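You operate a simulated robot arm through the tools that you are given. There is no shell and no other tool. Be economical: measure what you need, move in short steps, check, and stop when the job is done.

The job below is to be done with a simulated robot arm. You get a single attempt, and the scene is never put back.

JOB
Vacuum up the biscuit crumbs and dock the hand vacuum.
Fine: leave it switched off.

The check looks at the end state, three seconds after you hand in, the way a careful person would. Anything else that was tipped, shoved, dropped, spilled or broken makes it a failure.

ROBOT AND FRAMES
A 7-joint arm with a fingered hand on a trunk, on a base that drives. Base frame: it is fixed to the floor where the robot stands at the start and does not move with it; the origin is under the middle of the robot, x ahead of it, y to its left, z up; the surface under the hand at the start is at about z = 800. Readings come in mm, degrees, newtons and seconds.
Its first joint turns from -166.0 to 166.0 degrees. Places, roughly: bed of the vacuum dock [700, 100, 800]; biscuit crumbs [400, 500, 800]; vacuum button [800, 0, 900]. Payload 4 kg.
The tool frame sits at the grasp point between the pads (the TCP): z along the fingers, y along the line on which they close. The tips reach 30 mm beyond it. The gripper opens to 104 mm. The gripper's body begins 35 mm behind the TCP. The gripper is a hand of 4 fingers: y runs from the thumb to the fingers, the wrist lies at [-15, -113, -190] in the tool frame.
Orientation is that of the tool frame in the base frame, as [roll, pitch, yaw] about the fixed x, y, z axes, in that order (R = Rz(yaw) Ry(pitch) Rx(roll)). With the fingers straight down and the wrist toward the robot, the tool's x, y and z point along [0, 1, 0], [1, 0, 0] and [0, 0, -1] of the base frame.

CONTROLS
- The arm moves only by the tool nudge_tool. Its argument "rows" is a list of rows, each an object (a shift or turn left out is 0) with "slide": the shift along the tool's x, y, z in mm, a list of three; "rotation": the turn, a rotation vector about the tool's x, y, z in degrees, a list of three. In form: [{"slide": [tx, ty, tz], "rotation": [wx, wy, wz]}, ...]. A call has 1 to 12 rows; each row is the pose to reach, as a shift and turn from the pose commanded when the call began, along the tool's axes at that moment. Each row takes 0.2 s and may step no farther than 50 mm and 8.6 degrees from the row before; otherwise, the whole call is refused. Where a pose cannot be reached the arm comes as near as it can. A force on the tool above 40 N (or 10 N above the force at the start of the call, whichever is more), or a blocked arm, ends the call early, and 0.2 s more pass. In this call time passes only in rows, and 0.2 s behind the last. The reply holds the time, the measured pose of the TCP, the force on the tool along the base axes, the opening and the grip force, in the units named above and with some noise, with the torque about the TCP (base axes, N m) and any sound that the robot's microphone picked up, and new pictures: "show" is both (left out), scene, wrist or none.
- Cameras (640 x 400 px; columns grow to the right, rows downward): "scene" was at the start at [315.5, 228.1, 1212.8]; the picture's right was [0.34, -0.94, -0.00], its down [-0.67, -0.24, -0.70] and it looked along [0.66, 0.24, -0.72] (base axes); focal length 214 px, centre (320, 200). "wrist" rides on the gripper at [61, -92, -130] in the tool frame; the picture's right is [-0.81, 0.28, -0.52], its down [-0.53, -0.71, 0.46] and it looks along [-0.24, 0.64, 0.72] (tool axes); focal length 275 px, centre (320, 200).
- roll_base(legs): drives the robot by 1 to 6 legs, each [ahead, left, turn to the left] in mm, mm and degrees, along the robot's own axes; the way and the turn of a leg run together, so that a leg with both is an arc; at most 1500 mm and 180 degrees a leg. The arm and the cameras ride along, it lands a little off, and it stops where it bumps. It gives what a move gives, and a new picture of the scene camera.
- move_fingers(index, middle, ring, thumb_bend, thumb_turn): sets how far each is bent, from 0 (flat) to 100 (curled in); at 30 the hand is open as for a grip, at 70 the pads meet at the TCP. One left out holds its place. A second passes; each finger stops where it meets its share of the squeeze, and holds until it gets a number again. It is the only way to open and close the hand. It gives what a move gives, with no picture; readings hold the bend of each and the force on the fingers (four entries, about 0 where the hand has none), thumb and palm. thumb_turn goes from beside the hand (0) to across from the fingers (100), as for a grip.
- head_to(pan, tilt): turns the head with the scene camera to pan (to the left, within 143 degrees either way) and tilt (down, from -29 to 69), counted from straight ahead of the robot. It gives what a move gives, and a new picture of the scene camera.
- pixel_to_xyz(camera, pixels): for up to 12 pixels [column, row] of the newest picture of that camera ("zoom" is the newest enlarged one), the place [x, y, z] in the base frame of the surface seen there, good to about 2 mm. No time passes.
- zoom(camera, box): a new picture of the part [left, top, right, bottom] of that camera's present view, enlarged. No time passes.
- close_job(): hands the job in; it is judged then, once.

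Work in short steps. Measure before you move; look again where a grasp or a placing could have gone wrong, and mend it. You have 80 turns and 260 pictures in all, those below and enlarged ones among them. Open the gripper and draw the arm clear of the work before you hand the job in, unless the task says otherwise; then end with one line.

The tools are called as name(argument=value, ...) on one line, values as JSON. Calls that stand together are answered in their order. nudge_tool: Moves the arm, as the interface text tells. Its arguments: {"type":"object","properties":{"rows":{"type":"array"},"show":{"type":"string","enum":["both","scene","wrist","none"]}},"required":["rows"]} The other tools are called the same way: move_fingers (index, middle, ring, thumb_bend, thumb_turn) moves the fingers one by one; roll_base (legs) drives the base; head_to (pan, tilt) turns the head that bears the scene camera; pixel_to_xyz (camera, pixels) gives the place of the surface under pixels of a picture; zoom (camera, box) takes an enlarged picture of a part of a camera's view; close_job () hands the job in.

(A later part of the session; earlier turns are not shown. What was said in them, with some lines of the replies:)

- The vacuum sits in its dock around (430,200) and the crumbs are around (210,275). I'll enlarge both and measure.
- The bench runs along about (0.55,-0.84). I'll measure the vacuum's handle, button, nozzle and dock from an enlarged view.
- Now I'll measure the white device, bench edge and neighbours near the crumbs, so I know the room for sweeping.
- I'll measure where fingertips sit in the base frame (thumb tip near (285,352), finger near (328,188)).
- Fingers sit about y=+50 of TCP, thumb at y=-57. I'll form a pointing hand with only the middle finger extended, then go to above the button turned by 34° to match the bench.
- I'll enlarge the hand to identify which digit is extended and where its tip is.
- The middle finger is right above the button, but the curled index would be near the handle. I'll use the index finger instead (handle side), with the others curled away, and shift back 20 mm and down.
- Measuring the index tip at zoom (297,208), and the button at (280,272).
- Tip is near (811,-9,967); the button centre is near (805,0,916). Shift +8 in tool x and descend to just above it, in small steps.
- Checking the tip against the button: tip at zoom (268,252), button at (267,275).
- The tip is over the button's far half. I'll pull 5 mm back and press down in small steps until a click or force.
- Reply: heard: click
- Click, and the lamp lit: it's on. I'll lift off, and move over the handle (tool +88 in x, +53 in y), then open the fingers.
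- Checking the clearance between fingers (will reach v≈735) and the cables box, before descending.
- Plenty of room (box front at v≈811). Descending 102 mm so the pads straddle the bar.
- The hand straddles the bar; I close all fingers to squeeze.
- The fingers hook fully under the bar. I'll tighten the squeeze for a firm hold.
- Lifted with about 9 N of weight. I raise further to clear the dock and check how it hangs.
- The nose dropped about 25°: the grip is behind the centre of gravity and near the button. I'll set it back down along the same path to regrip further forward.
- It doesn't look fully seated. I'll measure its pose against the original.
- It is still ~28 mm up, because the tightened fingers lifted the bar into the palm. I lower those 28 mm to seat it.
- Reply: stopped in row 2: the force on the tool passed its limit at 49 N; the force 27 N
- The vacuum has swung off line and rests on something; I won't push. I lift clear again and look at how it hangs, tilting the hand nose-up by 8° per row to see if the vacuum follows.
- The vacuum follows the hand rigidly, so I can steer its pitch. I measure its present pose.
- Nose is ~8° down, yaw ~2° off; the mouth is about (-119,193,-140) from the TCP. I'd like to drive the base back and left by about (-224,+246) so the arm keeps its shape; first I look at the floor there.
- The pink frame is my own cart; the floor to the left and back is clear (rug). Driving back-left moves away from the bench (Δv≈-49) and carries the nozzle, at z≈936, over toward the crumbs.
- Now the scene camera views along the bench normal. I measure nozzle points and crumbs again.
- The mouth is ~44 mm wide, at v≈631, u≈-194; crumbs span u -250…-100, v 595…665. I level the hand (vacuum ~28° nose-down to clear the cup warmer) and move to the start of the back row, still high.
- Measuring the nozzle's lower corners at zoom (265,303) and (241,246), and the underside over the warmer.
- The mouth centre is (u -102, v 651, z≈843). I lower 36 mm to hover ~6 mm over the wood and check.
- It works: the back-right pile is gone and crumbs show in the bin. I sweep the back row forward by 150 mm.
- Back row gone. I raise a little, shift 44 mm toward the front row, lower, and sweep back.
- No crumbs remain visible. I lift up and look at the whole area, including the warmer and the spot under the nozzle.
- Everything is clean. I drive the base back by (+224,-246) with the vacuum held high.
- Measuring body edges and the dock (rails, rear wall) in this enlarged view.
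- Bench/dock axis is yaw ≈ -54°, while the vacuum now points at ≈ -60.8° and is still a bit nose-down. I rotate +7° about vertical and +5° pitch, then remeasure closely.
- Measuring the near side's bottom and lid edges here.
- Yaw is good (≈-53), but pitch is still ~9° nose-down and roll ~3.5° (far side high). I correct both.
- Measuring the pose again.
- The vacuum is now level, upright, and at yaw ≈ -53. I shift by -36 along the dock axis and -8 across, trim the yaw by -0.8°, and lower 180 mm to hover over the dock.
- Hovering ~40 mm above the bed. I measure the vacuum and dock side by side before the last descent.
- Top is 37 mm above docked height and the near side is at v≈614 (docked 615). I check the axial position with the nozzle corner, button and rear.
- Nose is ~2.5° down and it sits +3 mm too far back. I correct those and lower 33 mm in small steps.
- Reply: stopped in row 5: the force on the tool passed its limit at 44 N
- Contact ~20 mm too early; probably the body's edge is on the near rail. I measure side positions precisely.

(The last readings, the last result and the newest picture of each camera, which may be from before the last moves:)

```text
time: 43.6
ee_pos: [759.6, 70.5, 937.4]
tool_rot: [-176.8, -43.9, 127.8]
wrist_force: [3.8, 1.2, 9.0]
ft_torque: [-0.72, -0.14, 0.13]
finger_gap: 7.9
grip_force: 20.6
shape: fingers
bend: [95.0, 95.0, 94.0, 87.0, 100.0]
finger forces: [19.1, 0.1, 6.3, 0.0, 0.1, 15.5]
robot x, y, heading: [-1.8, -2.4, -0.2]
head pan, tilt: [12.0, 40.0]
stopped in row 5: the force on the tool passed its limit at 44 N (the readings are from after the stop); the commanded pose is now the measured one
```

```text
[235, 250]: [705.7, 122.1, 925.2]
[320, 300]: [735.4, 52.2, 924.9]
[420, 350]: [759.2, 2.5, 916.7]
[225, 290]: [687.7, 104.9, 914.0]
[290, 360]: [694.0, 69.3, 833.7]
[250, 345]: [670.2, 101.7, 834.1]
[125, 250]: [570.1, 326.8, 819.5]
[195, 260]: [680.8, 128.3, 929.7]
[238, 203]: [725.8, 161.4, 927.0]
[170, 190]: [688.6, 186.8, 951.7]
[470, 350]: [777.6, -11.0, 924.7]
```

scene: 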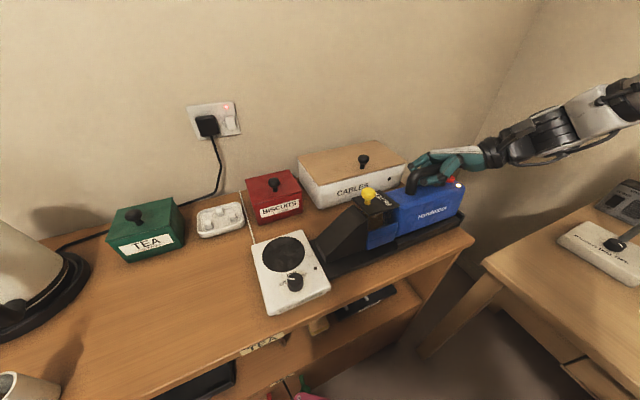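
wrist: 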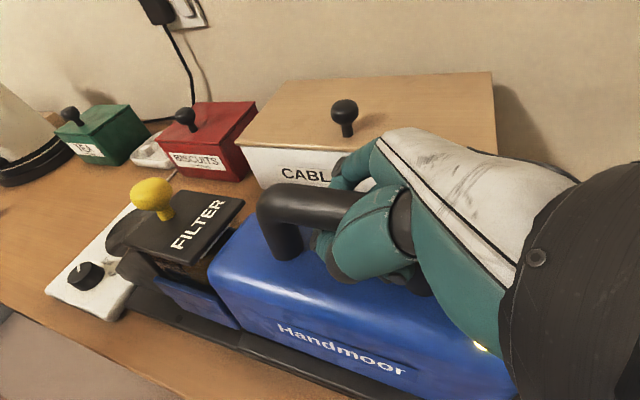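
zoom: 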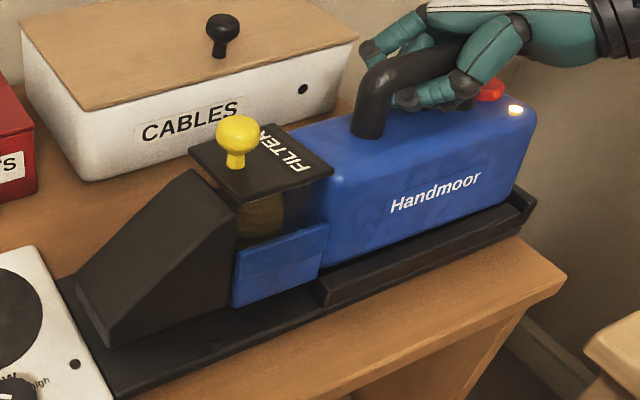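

The body bottom is resting on the near rail (side at v≈609, should be 615; rear a bit further out). I raise 8 mm, shift +6 across and yaw +1°, then recheck.

nudge_tool(rows=[{"slide": [5.5, -0.3, -5.8]}, {"slide": [7, 0, -7.2]}, {"slide": [6.9, 5.5, -7.5], "rotation": [0.7, 0, -0.7]}, {"slide": [6.9, 5.5, -7.5], "rotation": [0.7, 0, -0.7]}], show="scene")

zoom(camera="scene", box=[310, 150, 480, 280])

pixel_to_xyz(camera="zoom", pixels=[[350, 225], [420, 205], [490, 170], [350, 210], [460, 185], [480, 160], [250, 275], [315, 255], [125, 335], [300, 140], [525, 95], [530, 115]])

```text
time: 44.6
ee_pos: [764.3, 73.5, 946.4]
tool_rot: [-176.5, -44.0, 128.6]
wrist_force: [0.0, 0.6, -10.2]
ft_torque: [-0.32, -0.33, 0.01]
finger_gap: 7.7
grip_force: 24.5
shape: fingers
bend: [94.0, 95.0, 95.0, 87.0, 100.0]
finger forces: [30.8, 2.7, 7.1, 0.0, 0.1, 7.5]
robot x, y, heading: [1.7, 1.5, -0.0]
head pan, tilt: [12.0, 40.0]
```

scene: 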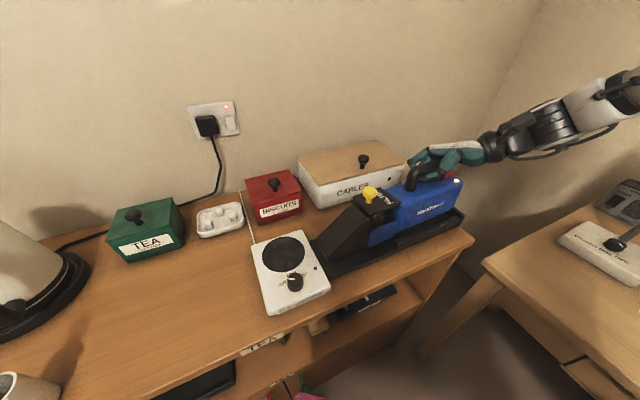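

```text
3.08 times, centred on (395, 215) of scene
```

zoom: 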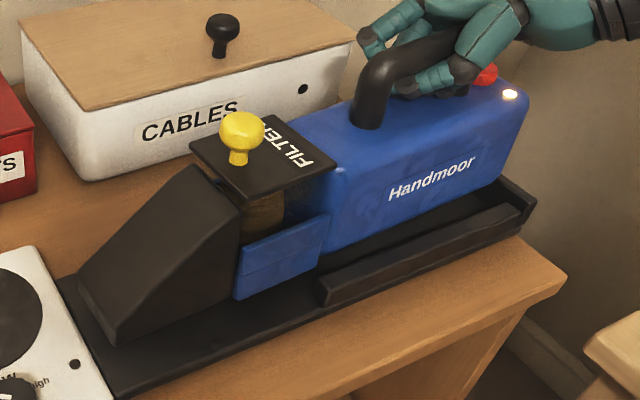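

```text
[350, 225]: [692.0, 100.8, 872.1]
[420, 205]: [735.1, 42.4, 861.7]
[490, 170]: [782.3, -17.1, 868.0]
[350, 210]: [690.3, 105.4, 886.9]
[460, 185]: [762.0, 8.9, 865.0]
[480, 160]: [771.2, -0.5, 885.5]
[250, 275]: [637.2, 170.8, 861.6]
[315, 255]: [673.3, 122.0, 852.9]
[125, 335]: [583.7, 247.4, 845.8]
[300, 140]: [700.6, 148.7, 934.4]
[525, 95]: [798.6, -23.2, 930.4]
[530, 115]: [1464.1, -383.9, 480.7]
```

Side now at v≈619–622 with yaw ~1.3° over. I check exactly where the near rail's inner edge is before the final correction.

pixel_to_xyz(camera="zoom", pixels=[[330, 277], [345, 268], [420, 250], [420, 244], [420, 240], [420, 236], [420, 232], [505, 205], [500, 200], [510, 195], [518, 190], [530, 195]])

zoom(camera="scene", box=[390, 180, 480, 250])

```text
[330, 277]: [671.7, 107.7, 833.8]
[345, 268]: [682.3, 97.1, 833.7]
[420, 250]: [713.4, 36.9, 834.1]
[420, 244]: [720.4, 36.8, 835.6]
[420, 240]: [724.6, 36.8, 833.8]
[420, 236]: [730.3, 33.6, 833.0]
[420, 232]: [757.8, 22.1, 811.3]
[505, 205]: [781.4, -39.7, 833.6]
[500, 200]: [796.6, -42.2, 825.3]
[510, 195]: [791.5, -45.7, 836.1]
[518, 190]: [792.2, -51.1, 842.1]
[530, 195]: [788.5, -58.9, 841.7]
```

```text
5.71 times, centred on (435, 215) of scene
```

zoom: 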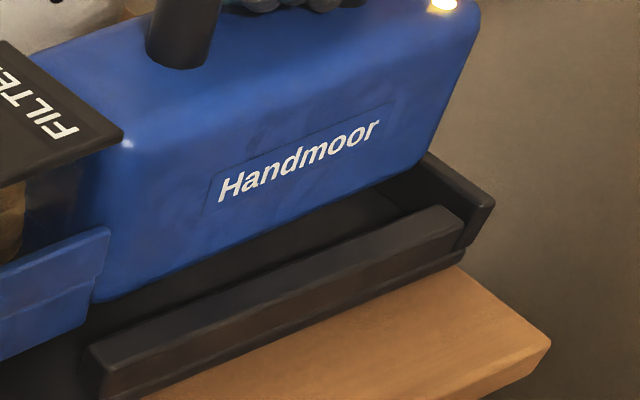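

The near rail's inner edge is at v≈610, and the docked side should be at 615. I shift -5, yaw -1.2°, and lower 25 mm in steps.

nudge_tool(rows=[{"slide": [0.2, -5, 0.5], "rotation": [-0.8, 0, 0.9]}, {"slide": [-3.4, -4.8, 4], "rotation": [-0.8, 0, 0.9]}, {"slide": [-6.8, -4.6, 7.6], "rotation": [-0.8, 0, 0.9]}, {"slide": [-9.6, -4.4, 10.5], "rotation": [-0.8, 0, 0.9]}, {"slide": [-12.4, -4.2, 13.4], "rotation": [-0.8, 0, 0.9]}, {"slide": [-14.4, -4.1, 15.5], "rotation": [-0.8, 0, 0.9]}, {"slide": [-16.4, -4, 17.6], "rotation": [-0.8, 0, 0.9]}])

zoom(camera="scene", box=[310, 150, 480, 280])

pixel_to_xyz(camera="wrist", pixels=[[235, 250], [320, 300], [420, 350], [225, 290], [195, 260], [238, 203], [470, 350]])

```text
time: 46.2
ee_pos: [759.6, 70.4, 923.7]
tool_rot: [-176.6, -43.9, 127.5]
wrist_force: [-0.3, -1.8, -1.1]
ft_torque: [-0.11, -0.32, 0.02]
finger_gap: 7.6
grip_force: 21.8
shape: fingers
bend: [95.0, 95.0, 95.0, 87.0, 100.0]
finger forces: [23.1, 2.6, 12.4, 0.0, 0.1, 5.7]
robot x, y, heading: [2.3, -1.8, -0.0]
head pan, tilt: [12.0, 40.0]
```

scene: 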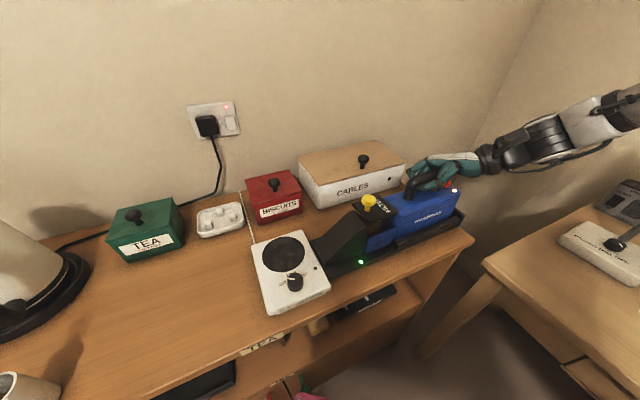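
wrist: 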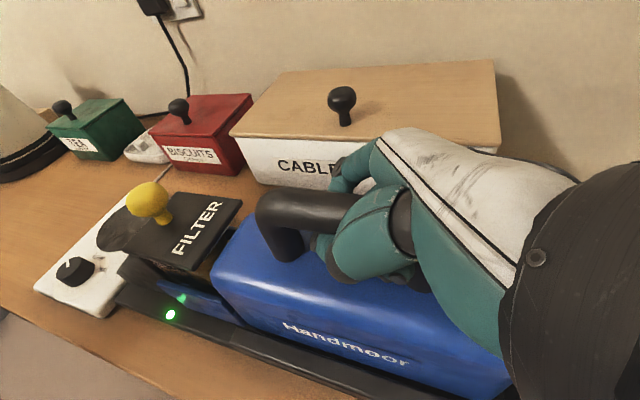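

```text
3.08 times, centred on (395, 215) of scene
```

zoom: 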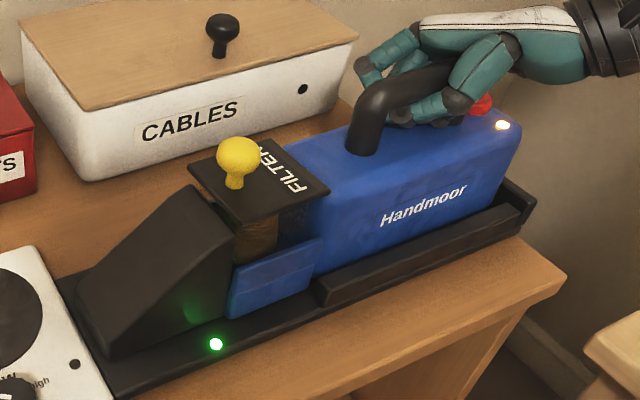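

```text
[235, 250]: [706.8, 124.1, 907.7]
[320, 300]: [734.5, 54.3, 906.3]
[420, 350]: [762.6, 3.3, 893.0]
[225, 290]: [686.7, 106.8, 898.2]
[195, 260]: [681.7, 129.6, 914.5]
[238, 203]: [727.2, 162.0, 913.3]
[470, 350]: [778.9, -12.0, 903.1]
```

Seated: the green dock lamp is lit and the top is at z≈906, with near-zero force. I open in stages, easing the hand back slightly.

move_fingers(index=84, middle=84, ring=84, thumb_bend=76)

zoom(camera="scene", box=[370, 130, 500, 240])

```text
time: 47.2
ee_pos: [760.6, 70.3, 924.1]
tool_rot: [-176.7, -43.9, 127.5]
wrist_force: [14.7, -2.9, 32.2]
ft_torque: [0.03, -0.33, -0.22]
finger_gap: 10.3
grip_force: 29.0
shape: fingers
bend: [90.0, 85.0, 86.0, 79.0, 100.0]
finger forces: [0.0, 0.0, 22.1, 0.0, 35.1, 0.1]
robot x, y, heading: [1.7, -1.6, -0.1]
head pan, tilt: [12.0, 40.0]
```

```text
3.64 times, centred on (435, 185) of scene
```

zoom: 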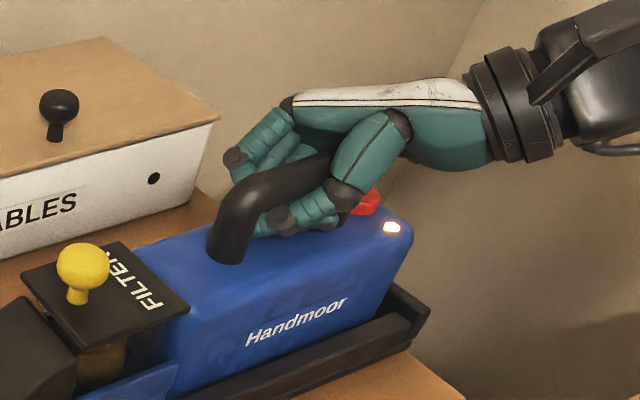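

The digits now press on the body (32 N up), so I raise the hand 10 mm to relieve.

nudge_tool(rows=[{"slide": [3.5, -0.2, -3.6]}, {"slide": [6.9, -0.4, -7.2]}], show="none")

move_fingers(index=78, middle=78, ring=78, thumb_bend=70)

zoom(camera="scene", box=[370, 130, 500, 240])

```text
time: 47.9
ee_pos: [759.4, 70.8, 930.8]
tool_rot: [-176.4, -43.8, 127.4]
wrist_force: [0.1, 2.1, -8.5]
ft_torque: [0.05, -0.07, -0.03]
finger_gap: 8.1
grip_force: 9.8
shape: fingers
bend: [84.0, 84.0, 84.0, 70.0, 100.0]
finger forces: [18.3, 0.0, 0.0, 0.0, 0.2, 0.1]
robot x, y, heading: [1.9, -0.7, -0.2]
head pan, tilt: [12.0, 40.0]
```

```text
time: 48.9
ee_pos: [759.9, 71.4, 932.9]
tool_rot: [-176.5, -44.0, 127.5]
wrist_force: [-3.0, 0.6, 7.1]
ft_torque: [-0.08, -0.06, -0.02]
finger_gap: 2.0
grip_force: 4.2
shape: fingers
bend: [78.0, 78.0, 79.0, 65.0, 100.0]
finger forces: [0.0, 0.0, 7.1, 0.1, 1.1, 0.1]
robot x, y, heading: [-1.2, -0.6, -0.2]
head pan, tilt: [12.0, 40.0]
```

```text
3.64 times, centred on (435, 185) of scene
```

zoom: 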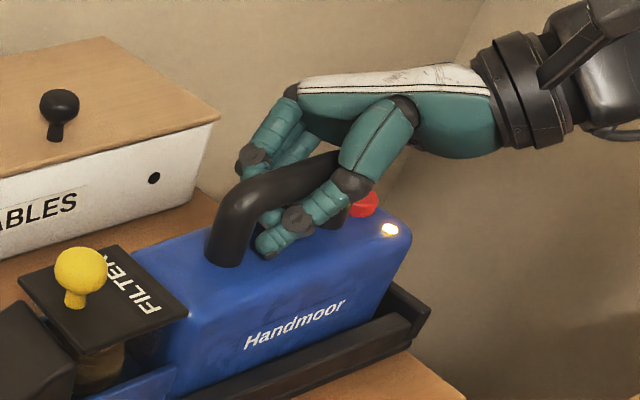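

Light contact only now. Raise 8 mm more and open further.

nudge_tool(rows=[{"slide": [2.8, -0.2, -2.9]}, {"slide": [5.5, -0.3, -5.7]}], show="none")

move_fingers(index=68, middle=68, ring=68, thumb_bend=55)

zoom(camera="scene", box=[370, 130, 500, 240])

```text
time: 49.5
ee_pos: [760.2, 71.2, 939.6]
tool_rot: [-176.6, -43.9, 127.6]
wrist_force: [-1.0, 0.9, -0.2]
ft_torque: [-0.04, -0.04, -0.01]
finger_gap: 0.5
grip_force: 5.9
shape: fingers
bend: [78.0, 78.0, 78.0, 66.0, 100.0]
finger forces: [10.2, 0.0, 0.0, 0.1, 1.3, 0.0]
robot x, y, heading: [0.5, -1.2, -0.3]
head pan, tilt: [12.0, 40.0]
```

```text
time: 50.5
ee_pos: [759.2, 71.7, 940.5]
tool_rot: [-176.6, -43.9, 127.6]
wrist_force: [5.1, 2.1, 23.3]
ft_torque: [-0.15, -0.19, 0.0]
finger_gap: 21.8
grip_force: 11.7
shape: fingers
bend: [68.0, 68.0, 73.0, 55.0, 100.0]
finger forces: [0.1, 0.0, 22.9, 0.0, 0.0, 0.0]
robot x, y, heading: [1.2, 0.8, -0.1]
head pan, tilt: [12.0, 40.0]
```

```text
3.64 times, centred on (435, 185) of scene
```

zoom: 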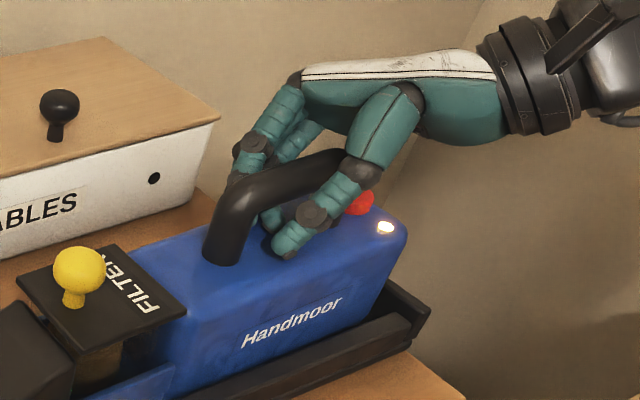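

The ring finger presses on the body; I raise 8 mm more and open to 45, then 30.

nudge_tool(rows=[{"slide": [2.8, -0.2, -2.9]}, {"slide": [5.5, -0.3, -5.7]}], show="none")

move_fingers(index=48, middle=48, ring=48, thumb_bend=38)

move_fingers(index=28, middle=28, ring=28, thumb_bend=25)

zoom(camera="scene", box=[370, 130, 500, 240])

```text
time: 51.0
ee_pos: [760.2, 71.4, 947.9]
tool_rot: [-176.3, -43.8, 127.4]
wrist_force: [1.0, 0.8, 0.7]
ft_torque: [0.02, 0.03, -0.02]
finger_gap: 21.5
grip_force: 0.1
shape: fingers
bend: [68.0, 68.0, 69.0, 55.0, 100.0]
finger forces: [0.0, 0.0, 0.3, 0.0, 0.0, 0.0]
robot x, y, heading: [-0.7, -0.0, 0.1]
head pan, tilt: [12.0, 40.0]
```

```text
time: 52.0
ee_pos: [760.7, 70.1, 949.4]
tool_rot: [-176.6, -43.9, 127.6]
wrist_force: [-1.7, -3.0, 12.8]
ft_torque: [0.1, -0.2, -0.04]
finger_gap: 69.6
grip_force: 6.4
shape: fingers
bend: [48.0, 48.0, 54.0, 38.0, 99.0]
finger forces: [0.1, 0.0, 13.4, 0.0, 0.0, 0.1]
robot x, y, heading: [0.7, 1.0, -0.1]
head pan, tilt: [12.0, 40.0]
```

```text
time: 53.0
ee_pos: [760.6, 71.5, 948.6]
tool_rot: [-176.6, -43.8, 127.5]
wrist_force: [0.1, -0.2, 0.1]
ft_torque: [0.01, -0.03, 0.0]
finger_gap: 109.5
grip_force: 0.1
shape: fingers
bend: [28.0, 28.0, 28.0, 25.0, 97.0]
finger forces: [0.0, 0.1, 0.1, 0.0, 0.0, 0.0]
robot x, y, heading: [-3.5, 1.1, 0.2]
head pan, tilt: [12.0, 40.0]
```

```text
3.64 times, centred on (435, 185) of scene
```

zoom: 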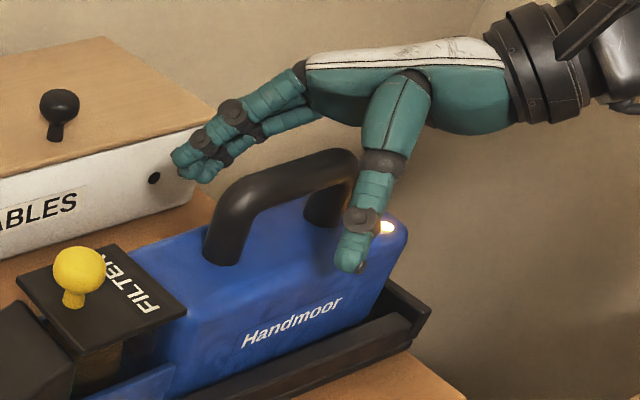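

Hand is free and clear of the bar. I rise 120 mm straight up, then level the hand again.

nudge_tool(rows=[{"slide": [28, -1.7, -29]}, {"slide": [56, -3.4, -58]}, {"slide": [83, -5, -86]}, {"slide": [83, -5, -86], "rotation": [0, -8, 0]}, {"slide": [83, -5, -86], "rotation": [0, -16, 0]}, {"slide": [83, -5, -86], "rotation": [0, -24, 0]}, {"slide": [83, -5, -86], "rotation": [0, -32, 0]}, {"slide": [83, -5, -86], "rotation": [0, -40, 0]}, {"slide": [83, -5, -86], "rotation": [0, -43.9, 0]}])

zoom(camera="scene", box=[310, 150, 480, 280])

pixel_to_xyz(camera="zoom", pixels=[[485, 105], [490, 100], [480, 112], [502, 125], [350, 205], [450, 200], [500, 170], [370, 120], [420, 100], [100, 345]])

```text
time: 55.0
ee_pos: [759.6, 71.6, 1069.1]
tool_rot: [-177.5, 0.1, 129.9]
wrist_force: [-0.6, -0.1, 0.0]
ft_torque: [0.01, 0.03, 0.01]
finger_gap: 109.7
grip_force: 0.0
shape: fingers
bend: [28.0, 28.0, 28.0, 25.0, 97.0]
finger forces: [0.0, 0.0, 0.0, 0.1, 0.0, 0.0]
robot x, y, heading: [0.6, 2.1, -0.4]
head pan, tilt: [12.0, 40.0]
```

scene: 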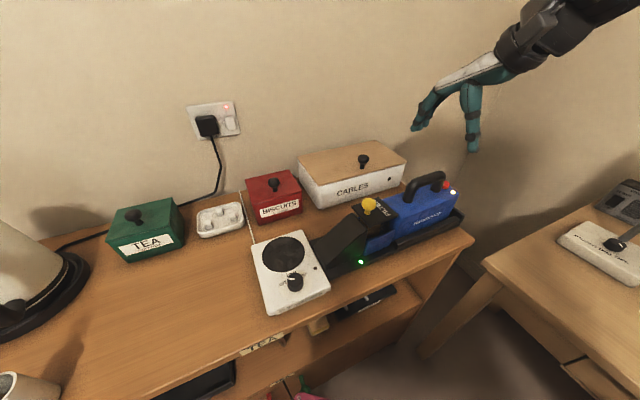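
wrist: 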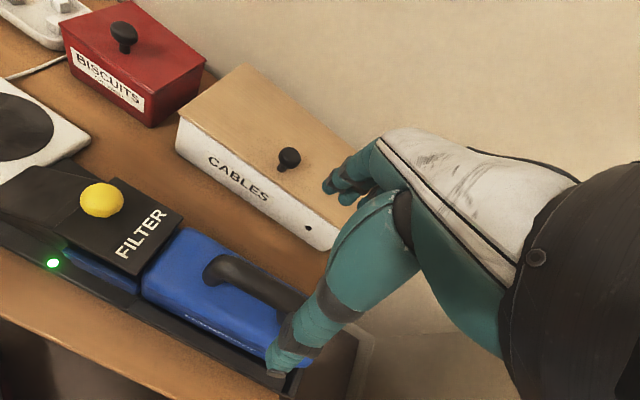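

```text
3.08 times, centred on (395, 215) of scene
```

zoom: 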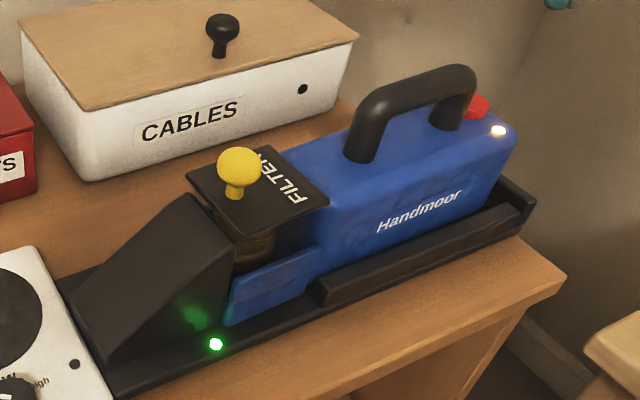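

```text
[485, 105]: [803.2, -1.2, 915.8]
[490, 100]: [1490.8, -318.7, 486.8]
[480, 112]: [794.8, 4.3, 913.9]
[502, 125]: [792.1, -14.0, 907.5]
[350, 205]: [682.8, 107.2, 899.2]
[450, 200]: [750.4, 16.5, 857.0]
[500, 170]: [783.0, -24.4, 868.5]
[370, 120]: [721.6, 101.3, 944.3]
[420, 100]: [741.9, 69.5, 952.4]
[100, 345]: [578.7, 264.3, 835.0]
```

The vacuum is docked exactly as before, with the lamp still on. I form the index-pointing hand and return to the pose used for pressing, above the button.

move_fingers(index=30, middle=100, ring=100, thumb_bend=30)

nudge_tool(rows=[{"slide": [-29, -23, 6], "rotation": [-0.8, 0, 2]}, {"slide": [-58, -46, 12], "rotation": [-1.6, 0, 4]}, {"slide": [-86.3, -68.3, 19], "rotation": [-2.5, 0, 6.1]}, {"slide": [-86.3, -68.3, 59], "rotation": [-2.5, 0, 6.1]}])

```text
time: 56.0
ee_pos: [760.5, 72.4, 1067.0]
tool_rot: [-177.5, 0.0, 129.9]
wrist_force: [-0.4, 0.3, 0.2]
ft_torque: [0.03, 0.02, 0.01]
finger_gap: 103.7
grip_force: 0.1
shape: fingers
bend: [30.0, 100.0, 100.0, 30.0, 97.0]
finger forces: [0.1, 0.0, 0.0, 0.1, 0.0, 0.0]
robot x, y, heading: [1.9, -1.1, 0.1]
head pan, tilt: [12.0, 40.0]
```

```text
time: 57.0
ee_pos: [759.6, -38.4, 1011.4]
tool_rot: [180.0, 0.2, 123.8]
wrist_force: [0.2, 0.2, -0.4]
ft_torque: [-0.04, -0.02, -0.03]
finger_gap: 103.4
grip_force: 0.0
shape: fingers
bend: [30.0, 100.0, 100.0, 30.0, 97.0]
finger forces: [0.0, 0.0, 0.0, 0.0, 0.1, 0.1]
robot x, y, heading: [4.2, -1.0, -0.2]
head pan, tilt: [12.0, 40.0]
```

scene: 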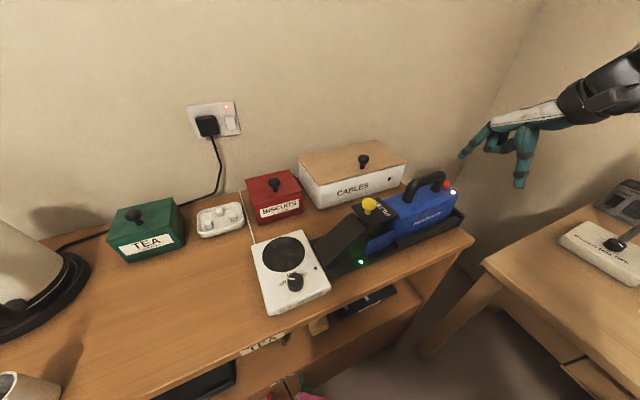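
wrist: 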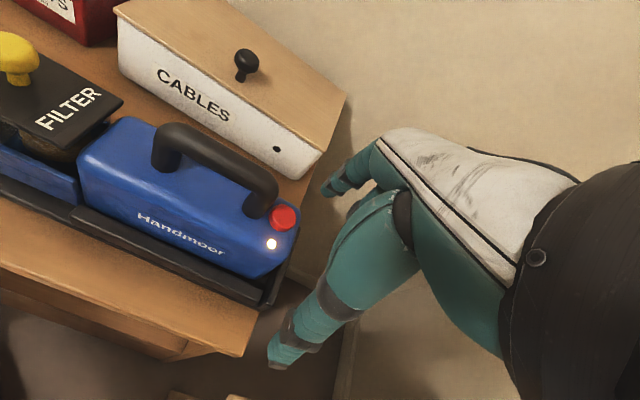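

Aligned within 3 mm. I trim it and descend to 10 mm above the press depth, then check the tip.

nudge_tool(rows=[{"slide": [-1.5, 2, 20]}, {"slide": [-1.5, 2, 45]}, {"slide": [-1.5, 2, 62]}], show="wrist")

zoom(camera="wrist", box=[260, 140, 400, 240])

```text
time: 57.9
ee_pos: [763.7, -39.8, 948.6]
tool_rot: [-180.0, 0.0, 123.8]
wrist_force: [-0.6, 0.0, 1.3]
ft_torque: [-0.02, -0.01, -0.02]
finger_gap: 103.5
grip_force: 0.0
shape: fingers
bend: [30.0, 100.0, 100.0, 30.0, 97.0]
finger forces: [0.1, 0.0, 0.0, 0.1, 0.1, 0.0]
robot x, y, heading: [1.8, 2.5, -0.1]
head pan, tilt: [12.0, 40.0]
```

wrist: 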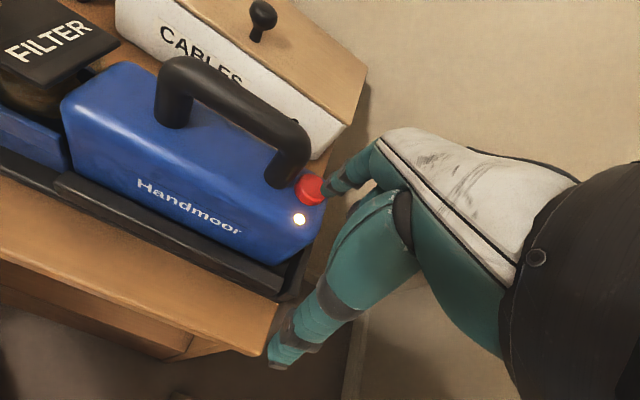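

```text
4.00 times, centred on (330, 190) of wrist
```

zoom: 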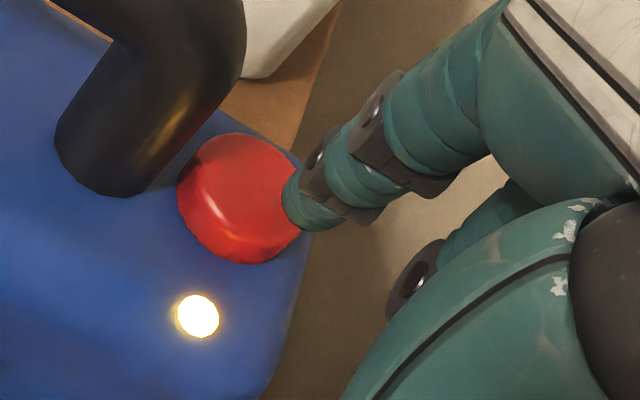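

The tip is a bit rearward of the button centre; I shift +4 in x and press in small steps to the same depth as before.

nudge_tool(rows=[{"slide": [4, 0, 0]}, {"slide": [4, 0, 3]}, {"slide": [4, 0, 6]}, {"slide": [4, 0, 8]}, {"slide": [4, 0, 10]}, {"slide": [4, 0, 11.5]}], show="wrist")

```text
time: 59.2
ee_pos: [762.3, -37.2, 938.6]
tool_rot: [-179.9, 0.2, 123.8]
wrist_force: [0.5, 0.4, 2.1]
ft_torque: [0.06, -0.13, 0.0]
finger_gap: 103.9
grip_force: 0.8
shape: fingers
bend: [30.0, 100.0, 100.0, 30.0, 97.0]
finger forces: [2.3, 0.0, 0.0, 0.0, 0.1, 0.1]
robot x, y, heading: [-0.3, -0.0, -0.3]
head pan, tilt: [12.0, 40.0]
heard: click
```

wrist: 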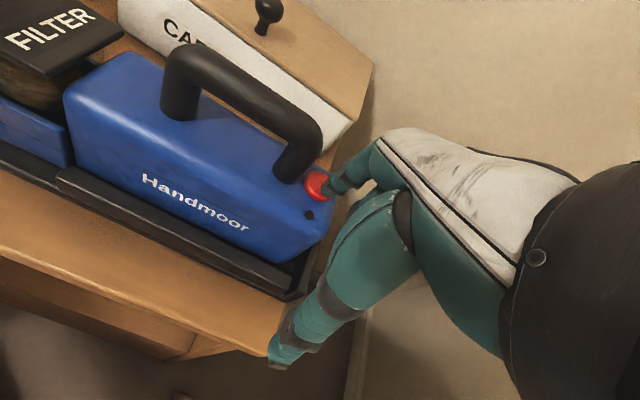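

Click, and the lamp is off. I rise well clear, open the hand, and take a final look.

nudge_tool(rows=[{"slide": [0, 0, -40]}, {"slide": [0, 0, -85]}, {"slide": [0, 0, -130]}, {"slide": [0, -30, -170]}, {"slide": [0, -60, -200]}], show="none")

move_fingers(index=30, middle=30, ring=30, thumb_bend=30)

head_to(pan=25, tilt=48)

zoom(camera="scene", box=[300, 120, 500, 260])

zoom(camera="scene", box=[60, 180, 340, 360])

```text
time: 60.5
ee_pos: [710.9, -69.5, 1138.4]
tool_rot: [179.9, 0.1, 123.7]
wrist_force: [1.1, -1.1, -0.3]
ft_torque: [0.01, 0.01, 0.02]
finger_gap: 103.6
grip_force: 0.1
shape: fingers
bend: [30.0, 100.0, 100.0, 30.0, 97.0]
finger forces: [0.0, 0.1, 0.0, 0.1, 0.0, 0.0]
robot x, y, heading: [1.6, -0.5, 0.2]
head pan, tilt: [12.0, 40.0]
```

```text
time: 61.5
ee_pos: [710.8, -70.4, 1138.9]
tool_rot: [179.9, 0.1, 123.8]
wrist_force: [0.2, 0.0, -0.9]
ft_torque: [-0.03, -0.02, 0.06]
finger_gap: 103.8
grip_force: 0.1
shape: fingers
bend: [30.0, 30.0, 30.0, 30.0, 97.0]
finger forces: [0.1, 0.0, 0.0, 0.0, 0.0, 0.1]
robot x, y, heading: [1.7, 2.0, -0.1]
head pan, tilt: [12.0, 40.0]
```

```text
time: 62.2
ee_pos: [710.8, -70.3, 1137.9]
tool_rot: [-180.0, 0.1, 123.8]
wrist_force: [-0.6, 0.7, -0.2]
ft_torque: [-0.03, 0.0, -0.02]
finger_gap: 103.6
grip_force: 0.0
shape: fingers
bend: [30.0, 30.0, 30.0, 30.0, 97.0]
finger forces: [0.0, 0.0, 0.0, 0.1, 0.0, 0.1]
robot x, y, heading: [1.9, -0.7, -0.2]
head pan, tilt: [25.0, 48.0]
```

scene: 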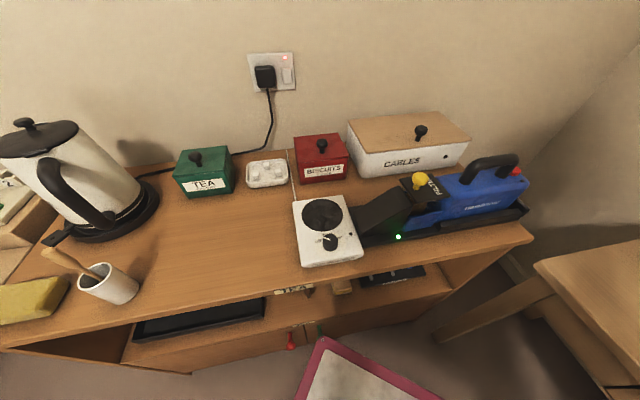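

```text
2.86 times, centred on (400, 190) of scene
```

zoom: 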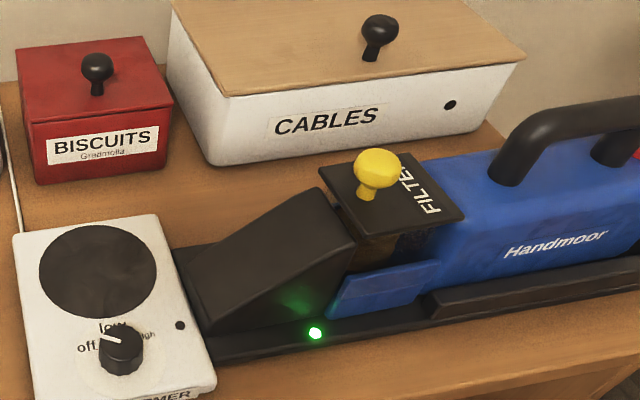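

```text
2.22 times, centred on (200, 270) of scene
```

zoom: 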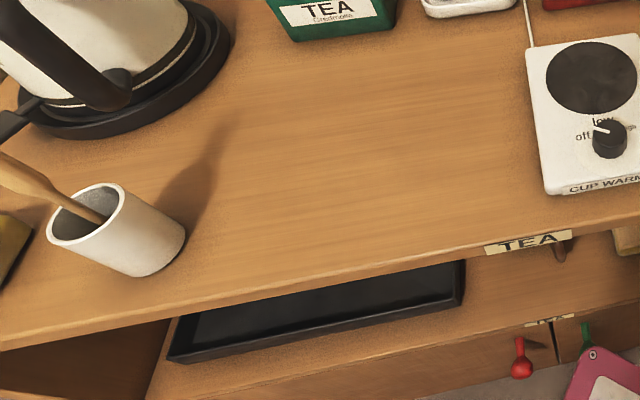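

The crumbs are gone, the vacuum is docked with the green dock light on and its own lamp off, nothing else has moved, and the hand is open and clear. I hand in.

close_job()

```text
The job is handed in.
```

The biscuit crumbs are vacuumed up, and the hand vacuum is back in its dock, switched off. I saw nothing else on the bench moved, and the arm is clear with the hand open.
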